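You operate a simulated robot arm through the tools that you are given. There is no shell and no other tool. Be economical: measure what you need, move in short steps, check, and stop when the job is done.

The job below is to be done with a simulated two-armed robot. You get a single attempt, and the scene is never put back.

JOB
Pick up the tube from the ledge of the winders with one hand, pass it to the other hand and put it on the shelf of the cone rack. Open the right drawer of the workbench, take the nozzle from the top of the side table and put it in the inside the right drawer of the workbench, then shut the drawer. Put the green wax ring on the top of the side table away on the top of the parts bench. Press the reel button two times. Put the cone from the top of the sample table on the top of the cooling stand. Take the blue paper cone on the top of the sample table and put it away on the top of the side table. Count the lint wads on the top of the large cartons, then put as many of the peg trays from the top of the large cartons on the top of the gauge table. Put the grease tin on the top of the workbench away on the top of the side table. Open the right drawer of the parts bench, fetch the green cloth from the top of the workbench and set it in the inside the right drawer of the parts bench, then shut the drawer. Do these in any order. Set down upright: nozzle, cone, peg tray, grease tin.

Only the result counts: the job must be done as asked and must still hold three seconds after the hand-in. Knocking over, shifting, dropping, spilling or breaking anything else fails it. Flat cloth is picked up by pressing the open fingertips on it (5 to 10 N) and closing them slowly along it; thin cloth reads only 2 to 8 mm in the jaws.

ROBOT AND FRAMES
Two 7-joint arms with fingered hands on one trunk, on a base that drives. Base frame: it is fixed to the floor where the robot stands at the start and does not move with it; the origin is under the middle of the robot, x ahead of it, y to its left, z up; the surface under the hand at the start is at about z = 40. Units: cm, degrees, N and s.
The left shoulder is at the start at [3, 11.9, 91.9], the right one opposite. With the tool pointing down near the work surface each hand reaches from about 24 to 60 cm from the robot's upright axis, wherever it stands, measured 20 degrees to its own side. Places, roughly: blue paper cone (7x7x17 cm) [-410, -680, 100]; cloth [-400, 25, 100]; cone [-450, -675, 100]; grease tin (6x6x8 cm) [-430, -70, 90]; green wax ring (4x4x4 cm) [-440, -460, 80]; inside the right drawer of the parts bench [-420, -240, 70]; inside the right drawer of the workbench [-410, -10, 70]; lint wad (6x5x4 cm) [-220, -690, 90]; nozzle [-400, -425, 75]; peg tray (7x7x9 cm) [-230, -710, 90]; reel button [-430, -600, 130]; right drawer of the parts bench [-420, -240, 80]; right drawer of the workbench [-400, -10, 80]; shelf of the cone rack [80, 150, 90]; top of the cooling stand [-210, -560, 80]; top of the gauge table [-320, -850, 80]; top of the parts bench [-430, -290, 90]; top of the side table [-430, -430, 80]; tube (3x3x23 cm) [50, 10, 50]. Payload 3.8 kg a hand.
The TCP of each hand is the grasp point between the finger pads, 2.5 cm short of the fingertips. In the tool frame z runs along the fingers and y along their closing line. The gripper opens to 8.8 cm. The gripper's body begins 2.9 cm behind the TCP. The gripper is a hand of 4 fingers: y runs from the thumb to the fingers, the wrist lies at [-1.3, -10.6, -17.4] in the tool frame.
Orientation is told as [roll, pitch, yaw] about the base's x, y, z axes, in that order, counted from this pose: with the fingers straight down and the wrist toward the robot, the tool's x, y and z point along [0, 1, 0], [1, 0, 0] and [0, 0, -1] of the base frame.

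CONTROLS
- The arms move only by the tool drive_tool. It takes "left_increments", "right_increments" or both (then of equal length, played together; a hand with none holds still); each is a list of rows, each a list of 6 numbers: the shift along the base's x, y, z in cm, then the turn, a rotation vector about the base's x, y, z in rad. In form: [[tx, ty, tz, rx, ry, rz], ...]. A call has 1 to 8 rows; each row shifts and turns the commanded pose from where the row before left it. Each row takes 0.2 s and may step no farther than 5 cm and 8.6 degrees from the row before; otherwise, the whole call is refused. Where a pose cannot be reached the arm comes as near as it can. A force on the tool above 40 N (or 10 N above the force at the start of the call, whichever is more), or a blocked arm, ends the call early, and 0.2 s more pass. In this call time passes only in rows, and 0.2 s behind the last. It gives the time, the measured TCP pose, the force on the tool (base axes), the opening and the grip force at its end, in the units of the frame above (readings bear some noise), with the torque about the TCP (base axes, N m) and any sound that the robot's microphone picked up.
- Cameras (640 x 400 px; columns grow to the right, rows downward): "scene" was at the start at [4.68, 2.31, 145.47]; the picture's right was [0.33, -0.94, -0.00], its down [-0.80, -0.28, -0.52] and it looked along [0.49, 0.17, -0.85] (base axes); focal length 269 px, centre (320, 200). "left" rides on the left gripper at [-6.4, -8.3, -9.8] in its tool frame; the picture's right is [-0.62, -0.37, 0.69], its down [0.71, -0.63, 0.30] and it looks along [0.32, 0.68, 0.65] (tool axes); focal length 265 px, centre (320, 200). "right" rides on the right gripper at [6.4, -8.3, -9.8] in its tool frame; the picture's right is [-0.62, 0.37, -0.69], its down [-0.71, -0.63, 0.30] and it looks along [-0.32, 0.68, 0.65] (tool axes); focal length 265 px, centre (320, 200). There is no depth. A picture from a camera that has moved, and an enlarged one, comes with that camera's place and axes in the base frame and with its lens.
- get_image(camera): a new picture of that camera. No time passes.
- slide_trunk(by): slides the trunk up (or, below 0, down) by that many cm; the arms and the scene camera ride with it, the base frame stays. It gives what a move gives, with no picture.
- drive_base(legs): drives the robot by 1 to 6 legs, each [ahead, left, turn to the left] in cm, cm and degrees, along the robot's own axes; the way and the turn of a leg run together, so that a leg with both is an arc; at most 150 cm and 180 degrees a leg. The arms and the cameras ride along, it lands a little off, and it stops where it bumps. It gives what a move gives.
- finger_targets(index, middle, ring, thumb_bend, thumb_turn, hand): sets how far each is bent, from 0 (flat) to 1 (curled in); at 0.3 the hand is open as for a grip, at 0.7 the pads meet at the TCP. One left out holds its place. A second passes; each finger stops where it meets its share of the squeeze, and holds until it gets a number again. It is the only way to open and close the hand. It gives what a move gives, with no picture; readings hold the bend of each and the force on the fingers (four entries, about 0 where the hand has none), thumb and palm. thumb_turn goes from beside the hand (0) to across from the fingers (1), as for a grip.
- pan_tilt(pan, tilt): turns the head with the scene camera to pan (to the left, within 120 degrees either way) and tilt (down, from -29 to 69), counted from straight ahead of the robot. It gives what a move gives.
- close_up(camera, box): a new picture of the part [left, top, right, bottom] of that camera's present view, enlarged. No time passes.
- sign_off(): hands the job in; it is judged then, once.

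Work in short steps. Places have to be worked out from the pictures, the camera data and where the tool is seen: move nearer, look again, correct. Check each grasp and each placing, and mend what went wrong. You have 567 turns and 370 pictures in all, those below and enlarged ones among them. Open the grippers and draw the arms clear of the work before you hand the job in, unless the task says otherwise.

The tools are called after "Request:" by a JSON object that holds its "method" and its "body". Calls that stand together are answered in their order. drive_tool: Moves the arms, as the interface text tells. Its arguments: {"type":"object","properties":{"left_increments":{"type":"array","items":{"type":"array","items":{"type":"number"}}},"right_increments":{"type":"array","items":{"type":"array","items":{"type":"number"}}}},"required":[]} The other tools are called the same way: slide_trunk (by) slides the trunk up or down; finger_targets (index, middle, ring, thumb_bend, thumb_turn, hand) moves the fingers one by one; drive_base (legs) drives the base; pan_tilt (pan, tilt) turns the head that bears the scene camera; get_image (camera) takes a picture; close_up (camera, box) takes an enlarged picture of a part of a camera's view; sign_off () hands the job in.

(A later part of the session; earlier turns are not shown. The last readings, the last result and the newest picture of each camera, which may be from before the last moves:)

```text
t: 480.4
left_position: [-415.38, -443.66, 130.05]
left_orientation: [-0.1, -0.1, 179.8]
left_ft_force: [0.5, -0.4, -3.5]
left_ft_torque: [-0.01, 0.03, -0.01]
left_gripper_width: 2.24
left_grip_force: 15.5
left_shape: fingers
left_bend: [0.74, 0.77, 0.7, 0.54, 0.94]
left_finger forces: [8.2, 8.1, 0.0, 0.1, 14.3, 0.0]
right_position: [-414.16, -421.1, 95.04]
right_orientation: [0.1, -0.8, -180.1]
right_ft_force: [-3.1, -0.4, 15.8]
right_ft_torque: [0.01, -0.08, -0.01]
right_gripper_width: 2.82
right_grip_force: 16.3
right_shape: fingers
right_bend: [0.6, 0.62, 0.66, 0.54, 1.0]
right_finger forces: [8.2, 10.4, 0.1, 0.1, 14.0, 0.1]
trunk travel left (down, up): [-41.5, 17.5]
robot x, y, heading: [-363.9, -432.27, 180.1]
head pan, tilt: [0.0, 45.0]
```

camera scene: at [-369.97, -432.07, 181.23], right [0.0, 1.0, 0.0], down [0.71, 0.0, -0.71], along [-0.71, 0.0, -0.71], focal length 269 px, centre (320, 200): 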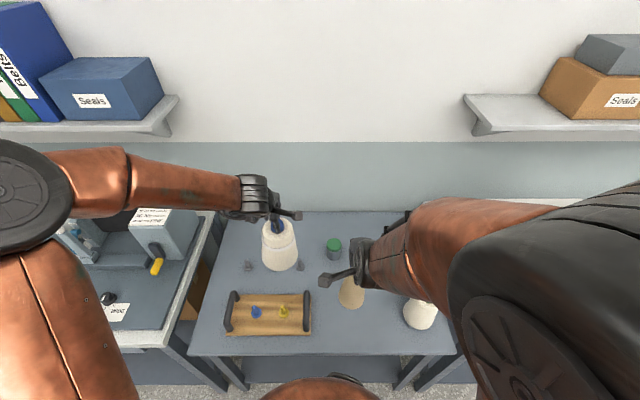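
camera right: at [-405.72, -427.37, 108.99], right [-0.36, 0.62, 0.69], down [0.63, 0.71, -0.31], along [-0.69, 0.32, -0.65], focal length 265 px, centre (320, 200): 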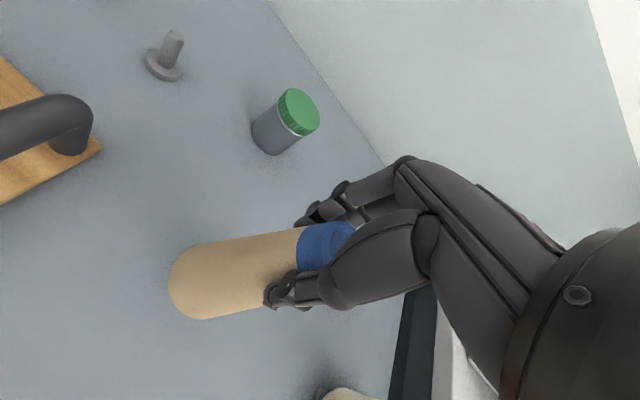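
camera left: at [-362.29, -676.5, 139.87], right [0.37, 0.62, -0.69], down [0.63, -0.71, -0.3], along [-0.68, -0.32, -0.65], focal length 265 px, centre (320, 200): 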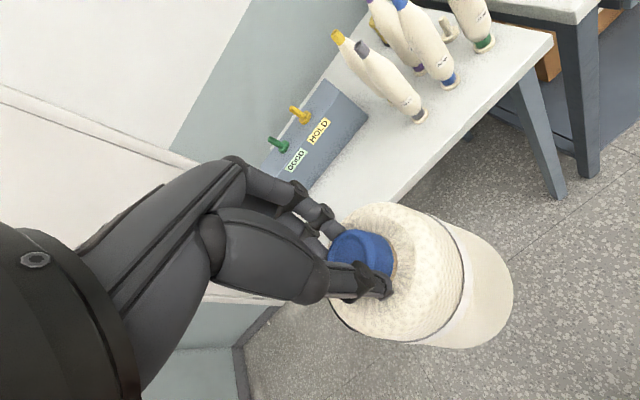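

Contact. Ease 0.2, open, and rise.

Request:
{"method": "drive_tool", "body": {"right_increments": [[0, 0, 0.25, 0, 0, 0]]}}

Request:
{"method": "finger_targets", "body": {"hand": "right", "index": 0.28, "middle": 0.28, "ring": 0.28, "thumb_bend": 0.28}}

Request:
{"method": "drive_tool", "body": {"right_increments": [[0, 0, 2, 0, 0, 0], [0, 0, 4, 0, 0, 0], [0, 0, 5, 0, 0, 0], [0, 0, 5, 0, 0, 0], [0, 0, 5, 0, 0, 0], [0, 0, 5, 0, 0, 0], [0, 0, 5, 0, 0, 0]]}}

Request:
{"method": "get_image", "body": {"camera": "right"}}

```text
t: 480.8
left_position: [-415.38, -443.48, 130.14]
left_orientation: [-0.1, -0.1, 179.9]
left_ft_force: [-0.4, 0.2, -3.8]
left_ft_torque: [-0.02, 0.01, -0.02]
left_gripper_width: 2.21
left_grip_force: 15.3
left_shape: fingers
left_bend: [0.74, 0.77, 0.7, 0.55, 0.94]
left_finger forces: [8.3, 8.0, 0.0, 0.0, 14.3, 0.0]
right_position: [-414.0, -421.22, 95.12]
right_orientation: [0.1, -0.4, 180.1]
right_ft_force: [-3.1, 0.1, 10.0]
right_ft_torque: [0.02, 0.07, -0.01]
right_gripper_width: 2.82
right_grip_force: 16.7
right_shape: fingers
right_bend: [0.6, 0.62, 0.66, 0.54, 1.0]
right_finger forces: [8.3, 10.1, 0.0, 0.0, 14.0, 0.0]
trunk travel left (down, up): [-41.5, 17.5]
robot x, y, heading: [-363.87, -431.99, 179.8]
head pan, tilt: [0.0, 45.0]
```

```text
t: 481.8
left_position: [-415.37, -443.51, 130.12]
left_orientation: [0.0, -0.2, 179.7]
left_ft_force: [0.5, 0.0, -2.6]
left_ft_torque: [0.0, -0.03, -0.01]
left_gripper_width: 2.25
left_grip_force: 15.3
left_shape: fingers
left_bend: [0.74, 0.77, 0.7, 0.55, 0.94]
left_finger forces: [8.3, 8.0, 0.0, 0.1, 14.1, 0.0]
right_position: [-414.08, -421.0, 95.11]
right_orientation: [0.1, -0.3, -180.0]
right_ft_force: [0.5, -0.6, 0.1]
right_ft_torque: [-0.03, 0.02, 0.02]
right_gripper_width: 8.82
right_grip_force: 0.1
right_shape: fingers
right_bend: [0.28, 0.28, 0.28, 0.28, 0.97]
right_finger forces: [0.0, 0.1, 0.1, 0.0, 0.0, 0.0]
trunk travel left (down, up): [-41.5, 17.5]
robot x, y, heading: [-364.18, -431.79, 179.9]
head pan, tilt: [0.0, 45.0]
```

```text
t: 483.4
left_position: [-415.25, -443.53, 130.05]
left_orientation: [0.0, -0.1, 179.8]
left_ft_force: [0.3, -1.1, -2.9]
left_ft_torque: [0.04, 0.01, 0.02]
left_gripper_width: 2.21
left_grip_force: 15.4
left_shape: fingers
left_bend: [0.74, 0.77, 0.7, 0.55, 0.94]
left_finger forces: [8.2, 8.0, 0.0, 0.0, 14.3, 0.1]
right_position: [-413.92, -421.09, 125.99]
right_orientation: [0.1, -0.5, -180.0]
right_ft_force: [0.1, -0.3, -0.3]
right_ft_torque: [-0.01, 0.02, 0.0]
right_gripper_width: 8.82
right_grip_force: 0.0
right_shape: fingers
right_bend: [0.28, 0.28, 0.28, 0.28, 0.97]
right_finger forces: [0.0, 0.0, 0.1, 0.0, 0.1, 0.1]
trunk travel left (down, up): [-41.5, 17.5]
robot x, y, heading: [-363.66, -431.76, 179.9]
head pan, tilt: [0.0, 45.0]
```

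```text
164 pictures are left
camera right: at [-405.46, -427.42, 135.83], right [-0.36, 0.62, 0.69], down [0.63, 0.71, -0.31], along [-0.69, 0.32, -0.65], focal length 265 px, centre (320, 200)
```

right: 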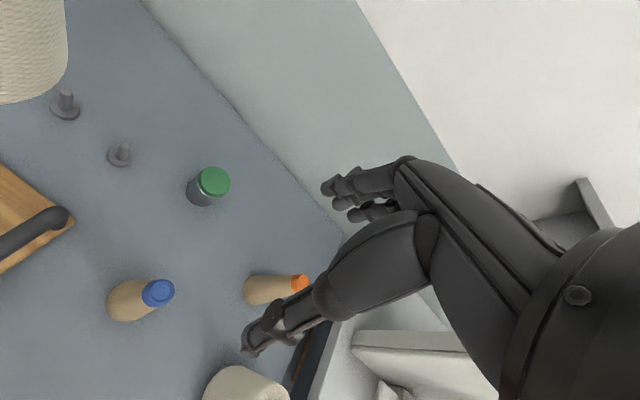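

Paper cone placed. Now the yarn cone to the cooling stand: approach from its long side (y > −547) facing −y, target the free back area [−187, −560].

Request:
{"method": "drive_tool", "body": {"right_increments": [[4.5, 1, 0, 0, 0, 0], [4.5, 1, 0, 0, 0, 0], [4.5, 1, 0, 0, 0, 0]]}}

Request:
{"method": "drive_base", "body": {"legs": [[-44, 0, 0], [0, 66, 0], [0, 0, 90]]}}

Request:
{"method": "pan_tilt", "body": {"pan": 35, "tilt": 35}}

Request:
{"method": "get_image", "body": {"camera": "scene"}}

```text
t: 484.2
left_position: [-415.44, -443.53, 130.13]
left_orientation: [0.1, -0.1, 179.7]
left_ft_force: [0.5, -0.1, -2.6]
left_ft_torque: [0.01, 0.02, -0.03]
left_gripper_width: 2.24
left_grip_force: 15.6
left_shape: fingers
left_bend: [0.74, 0.77, 0.7, 0.55, 0.94]
left_finger forces: [8.1, 8.0, 0.0, 0.0, 14.1, 0.0]
right_position: [-402.12, -418.44, 126.04]
right_orientation: [0.1, -0.3, -180.0]
right_ft_force: [-0.7, 0.3, 0.8]
right_ft_torque: [0.02, 0.0, 0.03]
right_gripper_width: 8.83
right_grip_force: 0.0
right_shape: fingers
right_bend: [0.28, 0.28, 0.28, 0.28, 0.97]
right_finger forces: [0.0, 0.0, 0.0, 0.0, 0.0, 0.1]
right hand out of reach, approached as far as the arm can: row 3
trunk travel left (down, up): [-41.5, 17.5]
robot x, y, heading: [-363.84, -431.86, 179.8]
head pan, tilt: [0.0, 45.0]
```

```text
t: 494.0
left_position: [-309.07, -550.2, 130.18]
left_orientation: [0.1, -0.1, -90.0]
left_ft_force: [-0.2, 0.0, -3.6]
left_ft_torque: [-0.02, 0.02, -0.02]
left_gripper_width: 2.19
left_grip_force: 14.3
left_shape: fingers
left_bend: [0.74, 0.77, 0.7, 0.55, 0.94]
left_finger forces: [8.1, 7.9, 0.0, 0.0, 13.9, 0.0]
right_position: [-334.21, -536.87, 126.03]
right_orientation: [0.1, -0.2, -89.7]
right_ft_force: [-0.4, 0.1, 0.2]
right_ft_torque: [0.01, 0.0, 0.0]
right_gripper_width: 8.82
right_grip_force: 0.0
right_shape: fingers
right_bend: [0.28, 0.28, 0.28, 0.28, 0.97]
right_finger forces: [0.1, 0.0, 0.0, 0.0, 0.0, 0.0]
trunk travel left (down, up): [-41.5, 17.5]
robot x, y, heading: [-320.37, -498.61, -89.6]
head pan, tilt: [0.0, 45.0]
```

```text
t: 495.0
left_position: [-309.1, -550.05, 130.02]
left_orientation: [0.1, -0.2, -90.0]
left_ft_force: [0.5, -0.9, -3.9]
left_ft_torque: [-0.03, 0.02, 0.02]
left_gripper_width: 2.19
left_grip_force: 14.0
left_shape: fingers
left_bend: [0.74, 0.77, 0.7, 0.55, 0.94]
left_finger forces: [8.2, 7.8, 0.0, 0.0, 13.9, 0.0]
right_position: [-334.03, -537.02, 125.96]
right_orientation: [0.1, -0.3, -89.9]
right_ft_force: [0.0, -0.7, 0.3]
right_ft_torque: [0.0, 0.02, 0.0]
right_gripper_width: 8.84
right_grip_force: 0.2
right_shape: fingers
right_bend: [0.28, 0.28, 0.28, 0.28, 0.97]
right_finger forces: [0.1, 0.0, 0.1, 0.0, 0.0, 0.0]
trunk travel left (down, up): [-41.5, 17.5]
robot x, y, heading: [-320.79, -498.7, -89.8]
head pan, tilt: [35.0, 35.0]
```

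```text
163 pictures are left
camera scene: at [-315.39, -504.01, 182.71], right [-0.82, -0.57, 0.0], down [-0.33, 0.47, -0.82], along [0.47, -0.67, -0.57], focal length 269 px, centre (320, 200)
```

scene: 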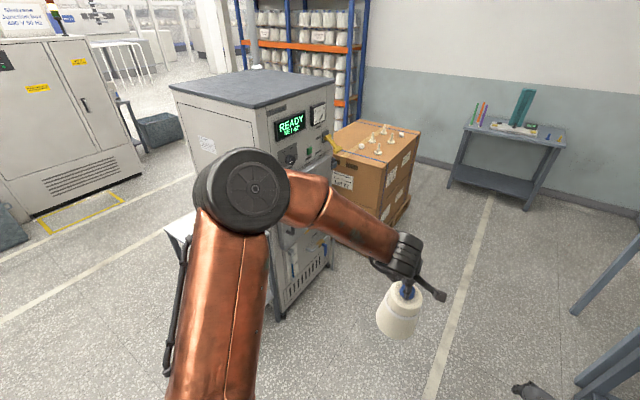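

Slide left (+x) 105 cm and look down at the stand.

Request:
{"method": "drive_base", "body": {"legs": [[0, 105, 0]]}}

Request:
{"method": "pan_tilt", "body": {"pan": 5, "tilt": 48}}

Request:
{"method": "get_image", "body": {"camera": "scene"}}

Request:
{"method": "get_image", "body": {"camera": "left"}}

```text
t: 500.4
left_position: [-204.9, -550.07, 130.0]
left_orientation: [0.1, -0.1, -90.1]
left_ft_force: [0.5, -0.7, -3.7]
left_ft_torque: [-0.04, -0.01, 0.01]
left_gripper_width: 2.18
left_grip_force: 15.4
left_shape: fingers
left_bend: [0.74, 0.77, 0.7, 0.55, 0.94]
left_finger forces: [8.1, 7.9, 0.0, 0.1, 13.8, 0.0]
right_position: [-229.88, -536.81, 125.98]
right_orientation: [0.0, -0.4, -89.7]
right_ft_force: [-0.1, 0.3, 0.0]
right_ft_torque: [0.0, 0.0, 0.02]
right_gripper_width: 8.81
right_grip_force: 0.1
right_shape: fingers
right_bend: [0.28, 0.28, 0.28, 0.28, 0.97]
right_finger forces: [0.0, 0.0, 0.0, 0.1, 0.0, 0.0]
trunk travel left (down, up): [-41.5, 17.5]
robot x, y, heading: [-216.72, -498.54, -89.8]
head pan, tilt: [35.0, 35.0]
```

```text
t: 501.3
left_position: [-204.97, -550.05, 130.06]
left_orientation: [0.1, -0.1, -90.1]
left_ft_force: [-0.1, 0.1, -3.8]
left_ft_torque: [-0.03, 0.0, 0.0]
left_gripper_width: 2.19
left_grip_force: 15.1
left_shape: fingers
left_bend: [0.74, 0.77, 0.7, 0.55, 0.94]
left_finger forces: [8.2, 7.8, 0.1, 0.1, 14.0, 0.1]
right_position: [-229.93, -536.8, 125.97]
right_orientation: [0.1, -0.2, -89.7]
right_ft_force: [-0.2, -0.9, 0.3]
right_ft_torque: [0.0, 0.03, -0.04]
right_gripper_width: 8.82
right_grip_force: 0.1
right_shape: fingers
right_bend: [0.28, 0.28, 0.28, 0.28, 0.97]
right_finger forces: [0.1, 0.1, 0.0, 0.0, 0.1, 0.0]
trunk travel left (down, up): [-41.5, 17.5]
robot x, y, heading: [-216.6, -498.64, -89.9]
head pan, tilt: [5.0, 48.0]
```

```text
162 pictures are left
camera scene: at [-215.64, -504.54, 180.81], right [-1.0, -0.09, 0.0], down [-0.07, 0.74, -0.67], along [0.06, -0.67, -0.74], focal length 269 px, centre (320, 200)
```

scene: 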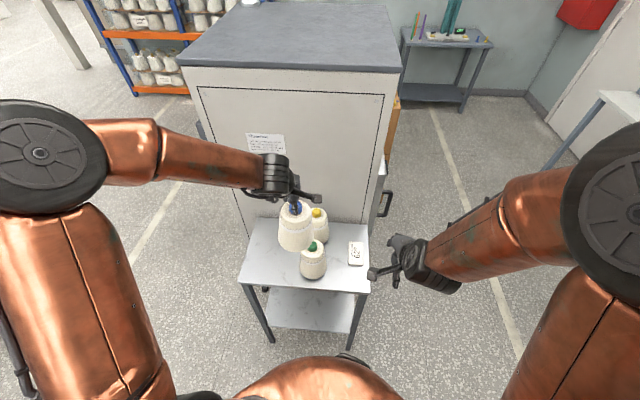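

```text
161 pictures are left
camera left: at [-211.39, -541.7, 139.86], right [-0.62, 0.37, -0.69], down [0.72, 0.63, -0.3], along [0.32, -0.68, -0.65], focal length 265 px, centre (320, 200)
```

left: 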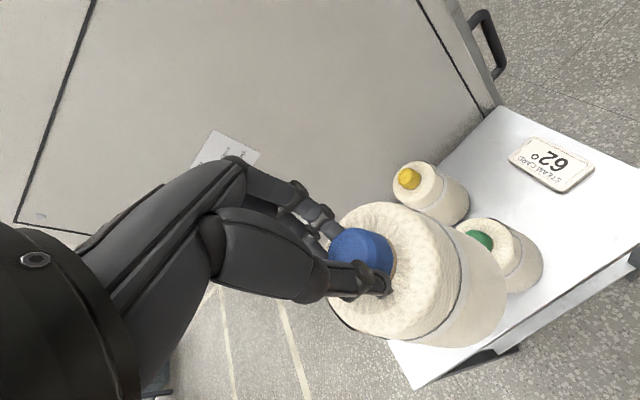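

Free spot on the stand: [−191, −565]. Slide base left 13 cm, extend the left arm 15 cm, check.

Request:
{"method": "drive_base", "body": {"legs": [[0, 13.5, 0]]}}

Request:
{"method": "drive_tool", "body": {"left_increments": [[0, -4, 0, 0, 0, 0], [0, -4, 0, 0, 0, 0], [0, -4, 0, 0, 0, 0], [0, -3, 0, 0, 0, 0]]}}

Request:
{"method": "get_image", "body": {"camera": "scene"}}

Request:
{"method": "get_image", "body": {"camera": "left"}}

```text
t: 502.6
left_position: [-191.62, -550.02, 130.07]
left_orientation: [0.1, -0.1, -90.1]
left_ft_force: [-0.9, -0.7, -4.0]
left_ft_torque: [-0.03, -0.02, 0.01]
left_gripper_width: 2.2
left_grip_force: 15.1
left_shape: fingers
left_bend: [0.74, 0.77, 0.7, 0.55, 0.93]
left_finger forces: [8.5, 8.8, 0.0, 0.0, 14.4, 0.0]
right_position: [-216.55, -536.74, 125.88]
right_orientation: [0.1, -0.3, -89.9]
right_ft_force: [0.1, 0.0, 0.0]
right_ft_torque: [-0.02, 0.01, 0.03]
right_gripper_width: 8.84
right_grip_force: 0.1
right_shape: fingers
right_bend: [0.28, 0.28, 0.28, 0.28, 0.97]
right_finger forces: [0.0, 0.0, 0.1, 0.0, 0.0, 0.0]
trunk travel left (down, up): [-41.5, 17.5]
robot x, y, heading: [-203.18, -498.55, -89.7]
head pan, tilt: [5.0, 48.0]
```

```text
t: 503.6
left_position: [-191.64, -565.24, 129.88]
left_orientation: [0.1, 0.1, -90.1]
left_ft_force: [-0.4, -0.4, -3.1]
left_ft_torque: [-0.02, -0.01, 0.0]
left_gripper_width: 2.19
left_grip_force: 15.6
left_shape: fingers
left_bend: [0.74, 0.77, 0.7, 0.55, 0.93]
left_finger forces: [8.5, 7.9, 0.0, 0.1, 14.2, 0.0]
right_position: [-216.71, -537.02, 125.89]
right_orientation: [0.1, -0.2, -89.8]
right_ft_force: [-0.3, -0.3, -0.8]
right_ft_torque: [0.03, 0.03, 0.03]
right_gripper_width: 8.82
right_grip_force: 0.0
right_shape: fingers
right_bend: [0.28, 0.28, 0.28, 0.28, 0.97]
right_finger forces: [0.0, 0.0, 0.1, 0.0, 0.1, 0.0]
trunk travel left (down, up): [-41.5, 17.5]
robot x, y, heading: [-202.99, -498.72, -89.9]
head pan, tilt: [5.0, 48.0]
```

```text
160 pictures are left
camera scene: at [-202.3, -504.72, 180.8], right [-1.0, -0.09, 0.0], down [-0.07, 0.74, -0.67], along [0.06, -0.67, -0.74], focal length 269 px, centre (320, 200)
```

scene: 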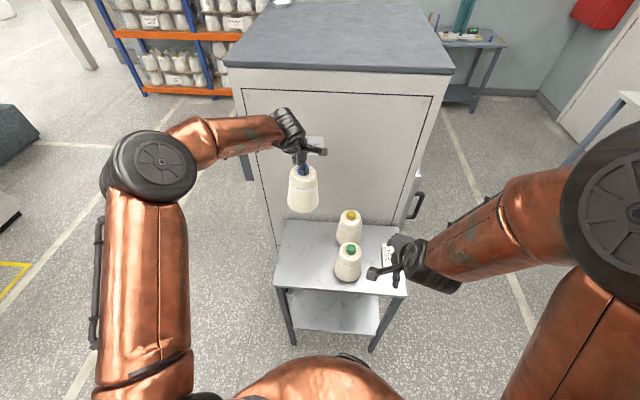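

```text
159 pictures are left
camera left: at [-198.08, -556.87, 139.68], right [-0.62, 0.37, -0.69], down [0.72, 0.63, -0.3], along [0.32, -0.68, -0.65], focal length 265 px, centre (320, 200)
```

left: 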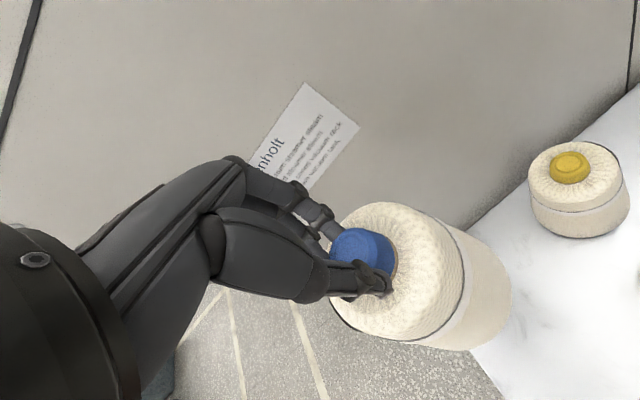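

Good. Lower toward the stand (contact expected near TCP ≈ 99).

Request:
{"method": "drive_tool", "body": {"left_increments": [[0.3, 0, -4, 0, 0, 0], [0, 0, -5, 0, 0, 0], [0, 0, -5, 0, 0, 0], [0, 0, -5, 0, 0, 0], [0, 0, -4, 0, 0, 0], [0, 0, -3, 0, 0, 0]]}}

Request:
{"method": "get_image", "body": {"camera": "left"}}

Request:
{"method": "close_up", "body": {"camera": "scene", "box": [240, 160, 432, 310]}}

```text
t: 505.0
left_position: [-191.0, -564.95, 104.12]
left_orientation: [0.0, -0.1, -90.1]
left_ft_force: [-0.4, -0.8, -3.2]
left_ft_torque: [-0.1, -0.02, 0.01]
left_gripper_width: 2.2
left_grip_force: 14.9
left_shape: fingers
left_bend: [0.74, 0.77, 0.7, 0.55, 0.93]
left_finger forces: [8.9, 7.4, 0.1, 0.0, 13.5, 0.0]
right_position: [-216.57, -536.97, 126.06]
right_orientation: [0.2, -0.3, -89.8]
right_ft_force: [0.2, 0.5, -1.1]
right_ft_torque: [0.03, 0.0, 0.03]
right_gripper_width: 8.85
right_grip_force: 0.0
right_shape: fingers
right_bend: [0.28, 0.28, 0.28, 0.28, 0.97]
right_finger forces: [0.0, 0.0, 0.0, 0.1, 0.0, 0.1]
trunk travel left (down, up): [-41.5, 17.5]
robot x, y, heading: [-203.32, -498.79, -89.9]
head pan, tilt: [5.0, 48.0]
```

```text
158 pictures are left
camera left: at [-197.56, -556.61, 113.75], right [-0.62, 0.37, -0.69], down [0.72, 0.63, -0.31], along [0.32, -0.68, -0.65], focal length 265 px, centre (320, 200)
```

left: 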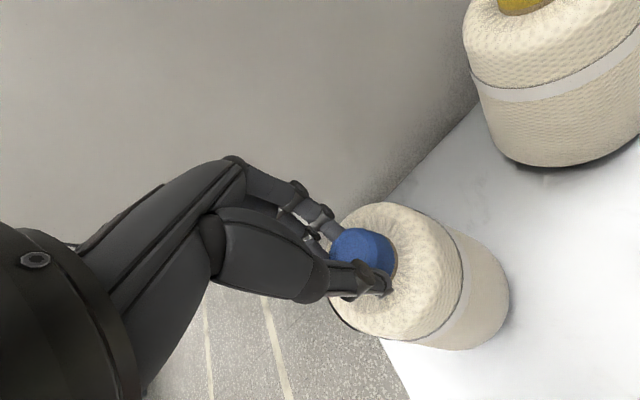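

```text
2.67 times, centred on (336, 235) of scene
camera zoom: at [-202.21, -504.58, 180.81], right [-1.0, -0.09, 0.0], down [-0.07, 0.74, -0.67], along [0.06, -0.67, -0.74], focal length 718 px, centre (277, 107)
```

zoom: 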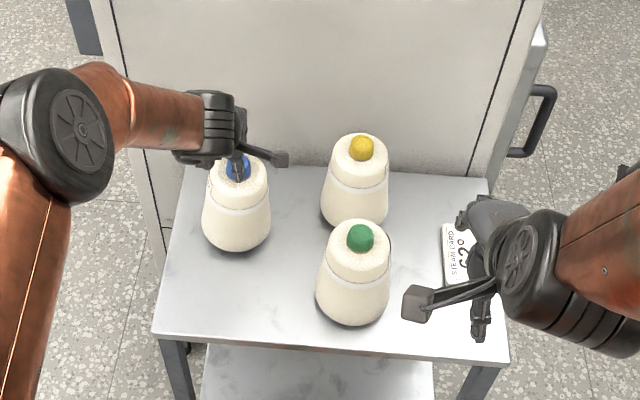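

Well placed. Lower slowly to contact.

Request:
{"method": "drive_tool", "body": {"left_increments": [[-0.3, 0, -1.5, 0, 0, 0], [0, 0, -1, 0, 0, 0], [0, 0, -0.7, 0, 0, 0]]}}

Request:
{"method": "drive_tool", "body": {"left_increments": [[0, 0, -0.4, 0, 0, 0], [0, 0, -0.4, 0, 0, 0]]}}

```text
t: 505.7
left_position: [-191.32, -565.62, 102.85]
left_orientation: [-0.1, -1.3, -89.8]
left_ft_force: [2.8, 3.0, 23.1]
left_ft_torque: [0.84, 0.18, -0.09]
left_gripper_width: 2.46
left_grip_force: 25.9
left_shape: fingers
left_bend: [0.74, 0.78, 0.7, 0.55, 0.92]
left_finger forces: [8.3, 9.5, 0.0, 0.1, 33.8, 0.0]
right_position: [-216.49, -536.8, 126.12]
right_orientation: [0.1, -0.3, -89.6]
right_ft_force: [0.5, -0.3, -0.2]
right_ft_torque: [0.03, -0.01, 0.0]
right_gripper_width: 8.86
right_grip_force: 0.1
right_shape: fingers
right_bend: [0.28, 0.28, 0.28, 0.28, 0.97]
right_finger forces: [0.0, 0.1, 0.0, 0.0, 0.0, 0.0]
trunk travel left (down, up): [-41.5, 17.5]
robot x, y, heading: [-203.17, -498.58, -89.9]
head pan, tilt: [5.0, 48.0]
stopped in row 3 (left hand): the force on the tool passed its limit at 47 N (the readings are from after the stop); the commanded pose is now the measured one
```

```text
t: 506.2
left_position: [-191.3, -566.13, 102.94]
left_orientation: [-0.1, -2.0, -89.7]
left_ft_force: [2.5, 5.9, 27.2]
left_ft_torque: [1.2, 0.23, -0.05]
left_gripper_width: 2.48
left_grip_force: 28.9
left_shape: fingers
left_bend: [0.74, 0.78, 0.7, 0.55, 0.92]
left_finger forces: [7.2, 7.9, 0.1, 0.0, 42.4, 0.0]
right_position: [-216.48, -536.7, 126.06]
right_orientation: [0.0, -0.3, -89.7]
right_ft_force: [0.2, -1.1, -1.0]
right_ft_torque: [0.0, 0.01, -0.01]
right_gripper_width: 8.83
right_grip_force: 0.2
right_shape: fingers
right_bend: [0.28, 0.28, 0.28, 0.28, 0.97]
right_finger forces: [0.0, 0.0, 0.0, 0.1, 0.1, 0.1]
trunk travel left (down, up): [-41.5, 17.5]
robot x, y, heading: [-202.98, -498.69, -89.9]
head pan, tilt: [5.0, 48.0]
stopped in row 2 (left hand): the force on the tool passed its limit at 44 N (the readings are from after the stop); the commanded pose is now the measured one
```

Contact came earlier (stand ≈ 85). Relieve the press: up 0.6, back 0.8, undo the small tilt.

Request:
{"method": "drive_tool", "body": {"left_increments": [[0, 0.6, 0.4, 0.03, 0, 0], [0, 0.3, 0.2, 0, 0, 0]]}}

Request:
{"method": "get_image", "body": {"camera": "left"}}

Request:
{"method": "close_up", "body": {"camera": "scene", "box": [240, 160, 432, 310]}}

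```text
t: 506.8
left_position: [-191.48, -565.02, 102.79]
left_orientation: [0.0, 0.3, -89.8]
left_ft_force: [0.0, -1.6, 1.7]
left_ft_torque: [-0.19, -0.01, 0.02]
left_gripper_width: 2.42
left_grip_force: 17.4
left_shape: fingers
left_bend: [0.74, 0.78, 0.7, 0.55, 0.92]
left_finger forces: [13.9, 6.7, 0.1, 0.1, 15.1, 0.0]
right_position: [-216.57, -536.75, 126.05]
right_orientation: [0.1, -0.3, -89.7]
right_ft_force: [-0.9, -0.8, -0.3]
right_ft_torque: [-0.04, -0.02, 0.0]
right_gripper_width: 8.83
right_grip_force: 0.0
right_shape: fingers
right_bend: [0.28, 0.28, 0.28, 0.28, 0.97]
right_finger forces: [0.1, 0.0, 0.0, 0.0, 0.0, 0.1]
trunk travel left (down, up): [-41.5, 17.5]
robot x, y, heading: [-202.86, -498.61, -90.0]
head pan, tilt: [5.0, 48.0]
```

```text
156 pictures are left
camera left: at [-197.86, -556.68, 112.69], right [-0.62, 0.37, -0.69], down [0.71, 0.63, -0.3], along [0.33, -0.68, -0.66], focal length 265 px, centre (320, 200)
```

left: 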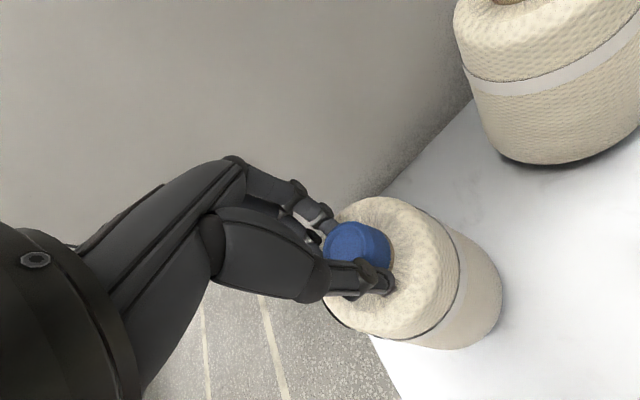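

```text
2.67 times, centred on (336, 235) of scene
camera zoom: at [-202.2, -504.52, 180.79], right [-1.0, -0.09, 0.0], down [-0.07, 0.74, -0.67], along [0.06, -0.67, -0.74], focal length 718 px, centre (277, 107)
```

zoom: 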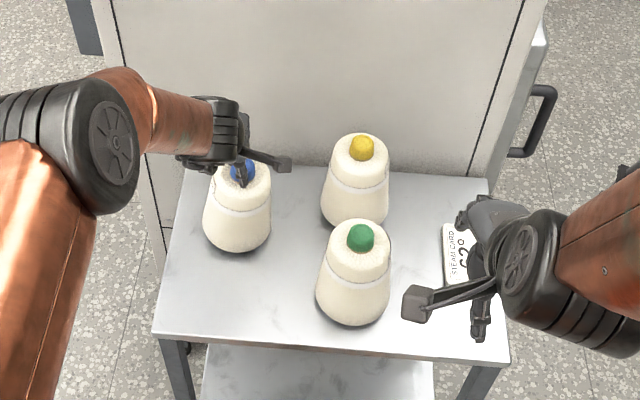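

Cone stands upright on the stand. Release and rise.

Request:
{"method": "finger_targets", "body": {"hand": "left", "index": 0.4, "middle": 0.4, "ring": 0.4, "thumb_bend": 0.4}}

Request:
{"method": "drive_tool", "body": {"left_increments": [[0, 0, 1, 0, 0, 0], [0, 0, 2, 0, 0, 0], [0, 0, 4, 0, 0, 0], [0, 0, 5, 0, 0, 0], [0, 0, 5, 0, 0, 0], [0, 0, 5, 0, 0, 0]]}}

Request:
{"method": "close_up", "body": {"camera": "scene", "box": [240, 160, 432, 310]}}

```text
t: 507.8
left_position: [-191.4, -565.01, 102.97]
left_orientation: [-0.1, 0.1, -89.8]
left_ft_force: [0.1, -0.8, -0.2]
left_ft_torque: [0.01, 0.02, 0.01]
left_gripper_width: 6.3
left_grip_force: 0.0
left_shape: fingers
left_bend: [0.4, 0.4, 0.4, 0.4, 0.97]
left_finger forces: [0.1, 0.0, 0.0, 0.0, 0.0, 0.0]
right_position: [-216.56, -536.85, 125.93]
right_orientation: [0.1, -0.2, -89.7]
right_ft_force: [0.2, -0.5, -0.6]
right_ft_torque: [-0.01, -0.01, 0.0]
right_gripper_width: 8.82
right_grip_force: 0.1
right_shape: fingers
right_bend: [0.28, 0.28, 0.28, 0.28, 0.97]
right_finger forces: [0.1, 0.1, 0.1, 0.1, 0.0, 0.0]
trunk travel left (down, up): [-41.5, 17.5]
robot x, y, heading: [-202.76, -498.84, -90.0]
head pan, tilt: [5.0, 48.0]
```

```text
t: 509.2
left_position: [-191.49, -564.89, 125.1]
left_orientation: [-0.1, 0.2, -89.8]
left_ft_force: [-0.9, 0.0, -0.1]
left_ft_torque: [-0.02, 0.02, 0.02]
left_gripper_width: 6.32
left_grip_force: 0.0
left_shape: fingers
left_bend: [0.4, 0.4, 0.4, 0.4, 0.97]
left_finger forces: [0.1, 0.0, 0.1, 0.0, 0.0, 0.0]
right_position: [-216.51, -536.67, 125.94]
right_orientation: [0.0, -0.4, -89.7]
right_ft_force: [-0.1, 0.2, 0.2]
right_ft_torque: [0.01, -0.01, -0.01]
right_gripper_width: 8.84
right_grip_force: 0.1
right_shape: fingers
right_bend: [0.28, 0.28, 0.28, 0.28, 0.97]
right_finger forces: [0.0, 0.0, 0.1, 0.0, 0.0, 0.1]
trunk travel left (down, up): [-41.5, 17.5]
robot x, y, heading: [-203.44, -499.03, -89.8]
head pan, tilt: [5.0, 48.0]
```

```text
2.67 times, centred on (336, 235) of scene
camera zoom: at [-202.18, -504.36, 180.81], right [-1.0, -0.09, 0.0], down [-0.07, 0.74, -0.67], along [0.06, -0.67, -0.74], focal length 718 px, centre (277, 107)
```

zoom: 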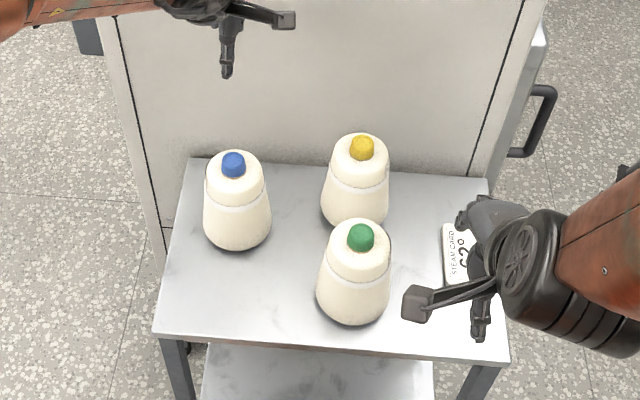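

Cone placed upright. Retract, and drive round to the cartons (facing +x at y ≈ −700).

Request:
{"method": "drive_tool", "body": {"left_increments": [[0, 4.5, 0, 0, 0, 0], [0, 4.5, 0, 0, 0, 0], [0, 4.5, 0, 0, 0, 0], [0, 4, 0, 0, 0, 0]]}}

Request:
{"method": "drive_base", "body": {"legs": [[-5, 0, 0], [0, -122, 0], [0, 0, 90], [0, -130, 0], [0, -78, 0]]}}

Request:
{"method": "pan_tilt", "body": {"pan": 0, "tilt": 35}}

Request:
{"method": "get_image", "body": {"camera": "scene"}}

```text
t: 510.2
left_position: [-191.43, -547.33, 125.09]
left_orientation: [-0.2, 0.1, -89.8]
left_ft_force: [0.6, -0.5, 0.5]
left_ft_torque: [0.03, -0.02, -0.02]
left_gripper_width: 6.33
left_grip_force: 0.1
left_shape: fingers
left_bend: [0.4, 0.4, 0.4, 0.4, 0.97]
left_finger forces: [0.1, 0.0, 0.0, 0.0, 0.0, 0.1]
right_position: [-216.4, -536.68, 126.14]
right_orientation: [0.1, -0.3, -89.7]
right_ft_force: [-0.2, 1.0, 1.0]
right_ft_torque: [-0.03, -0.03, 0.0]
right_gripper_width: 8.81
right_grip_force: 0.2
right_shape: fingers
right_bend: [0.28, 0.28, 0.28, 0.28, 0.97]
right_finger forces: [0.0, 0.0, 0.1, 0.0, 0.0, 0.0]
trunk travel left (down, up): [-41.5, 17.5]
robot x, y, heading: [-203.02, -498.57, -89.9]
head pan, tilt: [5.0, 48.0]
```

```text
t: 530.6
left_position: [-271.55, -689.48, 124.8]
left_orientation: [-0.2, 0.2, 1.6]
left_ft_force: [0.1, 0.9, -0.9]
left_ft_torque: [0.0, 0.03, -0.02]
left_gripper_width: 6.32
left_grip_force: 0.1
left_shape: fingers
left_bend: [0.4, 0.4, 0.4, 0.4, 0.97]
left_finger forces: [0.0, 0.1, 0.0, 0.0, 0.1, 0.0]
right_position: [-281.7, -714.88, 126.04]
right_orientation: [0.2, -0.3, 1.6]
right_ft_force: [-1.3, 0.6, -0.4]
right_ft_torque: [-0.01, 0.0, -0.04]
right_gripper_width: 8.85
right_grip_force: 0.0
right_shape: fingers
right_bend: [0.28, 0.28, 0.28, 0.28, 0.97]
right_finger forces: [0.1, 0.1, 0.0, 0.0, 0.0, 0.0]
trunk travel left (down, up): [-41.5, 17.5]
robot x, y, heading: [-320.1, -702.38, 1.4]
head pan, tilt: [5.0, 48.0]
```

```text
t: 531.4
left_position: [-271.58, -689.49, 124.94]
left_orientation: [-0.2, 0.2, 1.5]
left_ft_force: [-0.1, -0.2, 0.9]
left_ft_torque: [0.0, 0.0, 0.01]
left_gripper_width: 6.33
left_grip_force: 0.1
left_shape: fingers
left_bend: [0.4, 0.4, 0.4, 0.4, 0.97]
left_finger forces: [0.0, 0.0, 0.1, 0.0, 0.0, 0.0]
right_position: [-281.73, -714.82, 126.0]
right_orientation: [0.0, -0.4, 1.6]
right_ft_force: [0.1, -0.4, 0.1]
right_ft_torque: [-0.01, -0.02, 0.0]
right_gripper_width: 8.85
right_grip_force: 0.0
right_shape: fingers
right_bend: [0.28, 0.28, 0.28, 0.28, 0.97]
right_finger forces: [0.0, 0.0, 0.0, 0.1, 0.0, 0.0]
trunk travel left (down, up): [-41.5, 17.5]
robot x, y, heading: [-320.31, -702.49, 1.3]
head pan, tilt: [0.0, 35.0]
```

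```text
153 pictures are left
camera scene: at [-313.17, -702.1, 182.7], right [0.03, -1.0, 0.0], down [-0.57, -0.01, -0.82], along [0.82, 0.02, -0.57], focal length 269 px, centre (320, 200)
```

scene: 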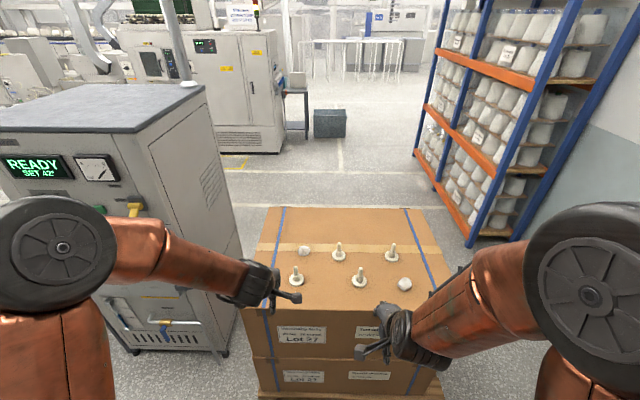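

Request:
{"method": "close_up", "body": {"camera": "scene", "box": [240, 195, 464, 335]}}

Request:
{"method": "get_image", "body": {"camera": "left"}}

```text
2.86 times, centred on (352, 265) of scene
camera zoom: at [-313.17, -702.1, 182.7], right [0.03, -1.0, 0.0], down [-0.57, -0.01, -0.82], along [0.82, 0.02, -0.57], focal length 770 px, centre (229, 14)
```

zoom: 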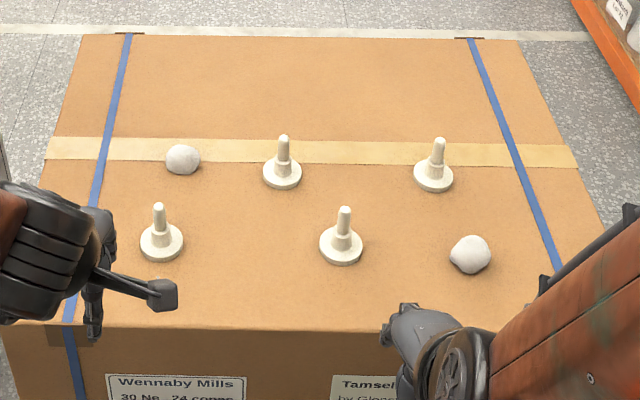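

```text
151 pictures are left
camera left: at [-279.76, -696.13, 134.78], right [-0.35, -0.63, -0.69], down [-0.65, 0.7, -0.3], along [0.67, 0.34, -0.66], focal length 265 px, centre (320, 200)
```

left: 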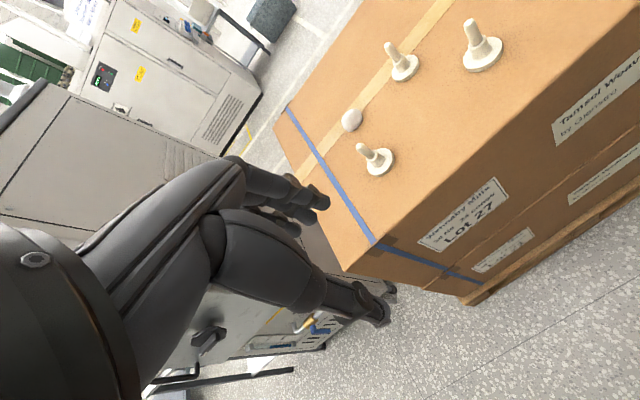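

I count 2 lint wads and 4 peg trays (front region partly hidden by the arms—I'll recheck). Two trays to move: front ones at ≈[−238, −690] and ≈[−237, −717]. Move closer and re-look.

Request:
{"method": "slide_trunk", "body": {"by": -10}}

Request:
{"method": "drive_base", "body": {"legs": [[20, 0, -1.4]]}}

Request:
{"method": "pan_tilt", "body": {"pan": 0, "tilt": 48}}

Request:
{"method": "get_image", "body": {"camera": "scene"}}

Request:
{"method": "get_image", "body": {"camera": "left"}}

Request:
{"method": "get_image", "body": {"camera": "right"}}

```text
t: 532.7
left_position: [-271.55, -689.6, 115.02]
left_orientation: [-0.2, 0.2, 1.5]
left_ft_force: [-0.1, -0.4, 0.8]
left_ft_torque: [0.01, -0.03, 0.02]
left_gripper_width: 6.34
left_grip_force: 0.1
left_shape: fingers
left_bend: [0.4, 0.4, 0.4, 0.4, 0.97]
left_finger forces: [0.1, 0.0, 0.0, 0.0, 0.0, 0.0]
right_position: [-281.73, -714.8, 116.01]
right_orientation: [0.2, -0.2, 1.6]
right_ft_force: [0.4, -0.3, 0.1]
right_ft_torque: [-0.01, 0.03, 0.0]
right_gripper_width: 8.83
right_grip_force: 0.1
right_shape: fingers
right_bend: [0.28, 0.28, 0.28, 0.28, 0.97]
right_finger forces: [0.1, 0.0, 0.0, 0.0, 0.1, 0.0]
trunk travel left (down, up): [-31.5, 27.5]
robot x, y, heading: [-320.22, -702.26, 1.6]
head pan, tilt: [0.0, 35.0]
```

```text
t: 534.3
left_position: [-251.28, -690.42, 114.9]
left_orientation: [-0.2, 0.2, 0.0]
left_ft_force: [-0.2, 0.6, 0.7]
left_ft_torque: [0.02, 0.02, 0.01]
left_gripper_width: 6.32
left_grip_force: 0.1
left_shape: fingers
left_bend: [0.4, 0.4, 0.4, 0.4, 0.97]
left_finger forces: [0.0, 0.0, 0.0, 0.0, 0.1, 0.0]
right_position: [-261.92, -715.53, 116.01]
right_orientation: [0.0, -0.2, 0.2]
right_ft_force: [0.1, 0.0, 0.2]
right_ft_torque: [-0.03, 0.03, 0.01]
right_gripper_width: 8.82
right_grip_force: 0.1
right_shape: fingers
right_bend: [0.28, 0.28, 0.28, 0.28, 0.97]
right_finger forces: [0.0, 0.0, 0.0, 0.1, 0.1, 0.0]
trunk travel left (down, up): [-31.5, 27.5]
robot x, y, heading: [-300.06, -701.96, 0.3]
head pan, tilt: [0.0, 35.0]
```

```text
t: 535.0
left_position: [-251.21, -690.43, 114.96]
left_orientation: [-0.2, 0.1, 0.1]
left_ft_force: [-1.0, -0.4, -0.8]
left_ft_torque: [0.02, -0.03, -0.04]
left_gripper_width: 6.34
left_grip_force: 0.0
left_shape: fingers
left_bend: [0.4, 0.4, 0.4, 0.4, 0.97]
left_finger forces: [0.1, 0.0, 0.1, 0.0, 0.0, 0.0]
right_position: [-261.94, -715.48, 116.06]
right_orientation: [0.1, -0.3, 0.2]
right_ft_force: [0.6, -0.9, 0.1]
right_ft_torque: [-0.01, 0.02, 0.0]
right_gripper_width: 8.83
right_grip_force: 0.1
right_shape: fingers
right_bend: [0.28, 0.28, 0.28, 0.28, 0.97]
right_finger forces: [0.1, 0.1, 0.0, 0.0, 0.0, 0.1]
trunk travel left (down, up): [-31.5, 27.5]
robot x, y, heading: [-300.08, -702.16, -0.1]
head pan, tilt: [0.0, 48.0]
```

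```text
150 pictures are left
camera scene: at [-293.99, -701.98, 170.81], right [0.0, -1.0, 0.0], down [-0.74, 0.0, -0.67], along [0.67, 0.0, -0.74], focal length 269 px, centre (320, 200)
```

scene: 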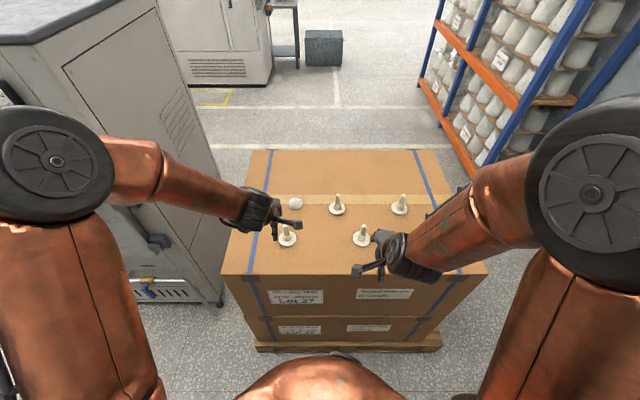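

```text
149 pictures are left
camera left: at [-259.53, -696.83, 124.79], right [-0.37, -0.62, -0.69], down [-0.63, 0.71, -0.3], along [0.68, 0.32, -0.66], focal length 265 px, centre (320, 200)
```

left: 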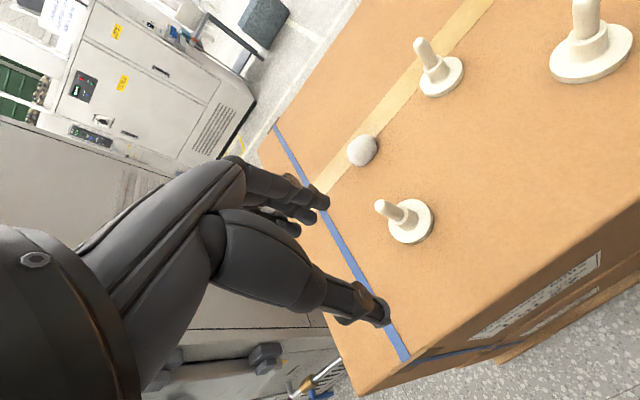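

```text
148 pictures are left
camera right: at [-270.31, -709.03, 125.74], right [0.37, -0.62, 0.69], down [-0.63, -0.72, -0.31], along [0.69, -0.32, -0.65], focal length 265 px, centre (320, 200)
```

right: 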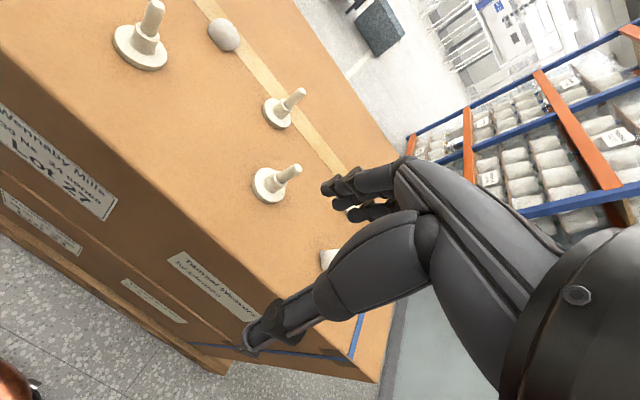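

Front strip confirmed empty: 2 lint wads, so 2 trays. Trays A [−239.3, −690.3] and B [−238.9, −716.7], stem tops ≈ 96.6. Move both hands above.

Request:
{"method": "drive_tool", "body": {"left_increments": [[3, 0, 0, 0, 0, 0], [3, 0, 0, 0, 0, 0], [3, 0, 0, 0, 0, 0], [2.7, 0.1, 0, 0, 0, 0], [0, 0, -3, 0, 0, 0], [0, 0, -3, 0, 0, 0], [0, 0, -3, 0, 0, 0]], "right_increments": [[4.5, -0.3, 0, 0, 0, 0], [4.5, -0.3, 0, 0, 0, 0], [4.5, -0.3, 0, 0, 0, 0], [4.5, -0.3, 0, 0, 0, 0], [4.7, 0, -1, 0, 0, 0], [0, 0, -4, 0, 0, 0], [0, 0, -4, 0, 0, 0]]}}

Request:
{"method": "finger_targets", "body": {"hand": "right", "index": 0.42, "middle": 0.42, "ring": 0.42, "thumb_bend": 0.42}}

Request:
{"method": "get_image", "body": {"camera": "left"}}

Request:
{"method": "get_image", "body": {"camera": "right"}}

```text
t: 536.6
left_position: [-239.42, -690.23, 105.83]
left_orientation: [-0.2, 0.2, 0.1]
left_ft_force: [0.1, 0.2, 1.1]
left_ft_torque: [0.0, 0.03, 0.01]
left_gripper_width: 6.3
left_grip_force: 0.0
left_shape: fingers
left_bend: [0.4, 0.4, 0.4, 0.4, 0.97]
left_finger forces: [0.0, 0.1, 0.0, 0.0, 0.0, 0.0]
right_position: [-238.99, -716.68, 106.75]
right_orientation: [0.1, -0.2, 0.1]
right_ft_force: [0.4, 0.2, -0.3]
right_ft_torque: [0.02, 0.02, -0.01]
right_gripper_width: 8.84
right_grip_force: 0.0
right_shape: fingers
right_bend: [0.28, 0.28, 0.28, 0.28, 0.97]
right_finger forces: [0.0, 0.1, 0.1, 0.0, 0.0, 0.0]
trunk travel left (down, up): [-31.5, 27.5]
robot x, y, heading: [-299.89, -701.62, 0.1]
head pan, tilt: [0.0, 48.0]
```

```text
t: 537.6
left_position: [-239.42, -690.18, 105.96]
left_orientation: [-0.2, 0.3, 0.1]
left_ft_force: [0.6, 0.1, -0.4]
left_ft_torque: [0.02, 0.0, -0.02]
left_gripper_width: 6.33
left_grip_force: 0.1
left_shape: fingers
left_bend: [0.4, 0.4, 0.4, 0.4, 0.97]
left_finger forces: [0.0, 0.0, 0.1, 0.1, 0.0, 0.0]
right_position: [-239.19, -716.58, 107.09]
right_orientation: [0.0, -0.1, 0.2]
right_ft_force: [-0.6, 0.0, 0.2]
right_ft_torque: [0.02, -0.02, 0.02]
right_gripper_width: 5.95
right_grip_force: 0.0
right_shape: fingers
right_bend: [0.42, 0.42, 0.42, 0.42, 0.99]
right_finger forces: [0.1, 0.0, 0.0, 0.0, 0.0, 0.1]
trunk travel left (down, up): [-31.5, 27.5]
robot x, y, heading: [-300.07, -702.23, 0.4]
head pan, tilt: [0.0, 48.0]
```

```text
147 pictures are left
camera left: at [-247.8, -696.69, 115.82], right [-0.37, -0.62, -0.69], down [-0.63, 0.71, -0.3], along [0.68, 0.32, -0.66], focal length 265 px, centre (320, 200)
```

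left: 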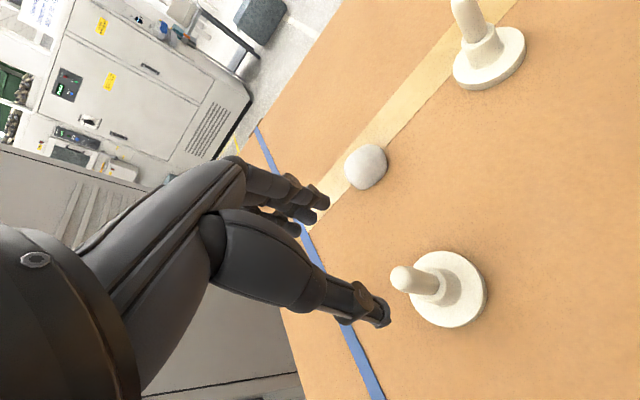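

```text
146 pictures are left
camera right: at [-247.6, -710.18, 116.77], right [0.37, -0.62, 0.69], down [-0.63, -0.72, -0.31], along [0.69, -0.32, -0.65], focal length 265 px, centre (320, 200)
```

right: 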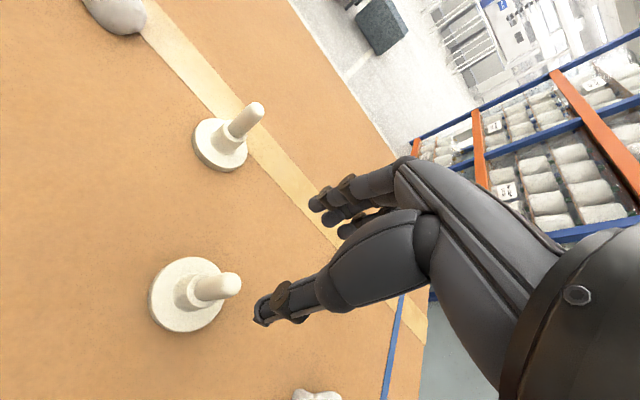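

Fine alignment: left −0.8 x; right −0.6 x, −0.7 y. Lower both to z ≈ 95.

Request:
{"method": "drive_tool", "body": {"left_increments": [[-0.8, 0.1, -3, 0, 0, 0], [0, 0, -3, 0, 0, 0], [0, 0, -2.5, 0, 0, 0], [0, 0, -2, 0, 0, 0]], "right_increments": [[-0.6, -0.7, -3, 0, 0, 0], [0, 0, -3, 0, 0, 0], [0, 0, -3, 0, 0, 0], [0, 0, -2.5, 0, 0, 0]]}}

Request:
{"method": "get_image", "body": {"camera": "left"}}

Request:
{"method": "get_image", "body": {"camera": "right"}}

```text
t: 538.6
left_position: [-240.32, -690.17, 95.4]
left_orientation: [-0.1, 0.2, 0.0]
left_ft_force: [0.3, -0.6, 0.6]
left_ft_torque: [0.03, 0.01, 0.02]
left_gripper_width: 6.31
left_grip_force: 0.0
left_shape: fingers
left_bend: [0.4, 0.4, 0.4, 0.4, 0.97]
left_finger forces: [0.0, 0.1, 0.1, 0.0, 0.1, 0.0]
right_position: [-239.74, -717.62, 95.48]
right_orientation: [0.0, -0.3, 0.2]
right_ft_force: [0.2, -0.1, 0.1]
right_ft_torque: [-0.01, 0.01, 0.0]
right_gripper_width: 5.95
right_grip_force: 0.0
right_shape: fingers
right_bend: [0.42, 0.42, 0.42, 0.42, 0.99]
right_finger forces: [0.0, 0.0, 0.1, 0.0, 0.0, 0.1]
trunk travel left (down, up): [-31.5, 27.5]
robot x, y, heading: [-300.24, -702.22, 0.0]
head pan, tilt: [0.0, 48.0]
```

```text
145 pictures are left
camera left: at [-248.54, -696.56, 105.24], right [-0.37, -0.62, -0.69], down [-0.63, 0.71, -0.3], along [0.68, 0.32, -0.66], focal length 265 px, centre (320, 200)
```

left: 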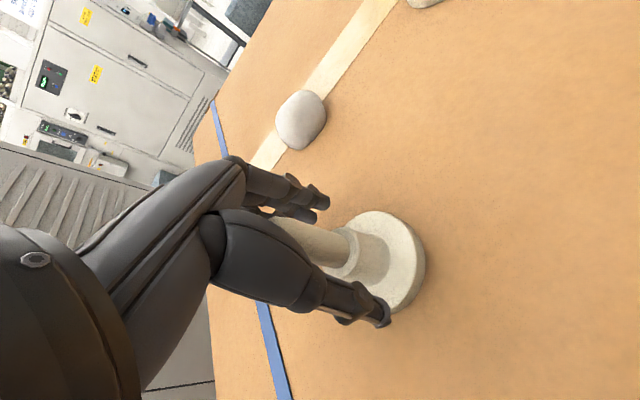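

```text
144 pictures are left
camera right: at [-248.16, -711.0, 105.18], right [0.37, -0.62, 0.69], down [-0.63, -0.72, -0.31], along [0.69, -0.32, -0.65], focal length 265 px, centre (320, 200)
```

right: 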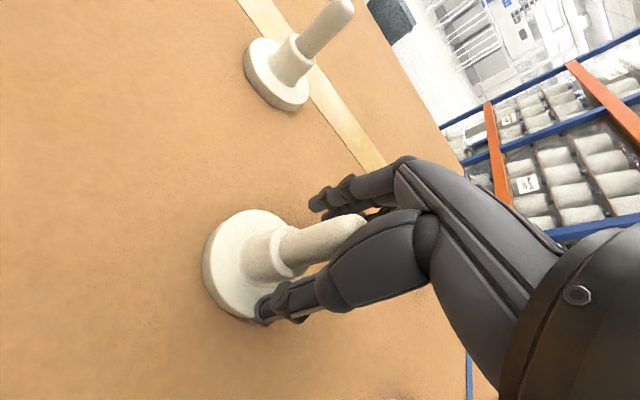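

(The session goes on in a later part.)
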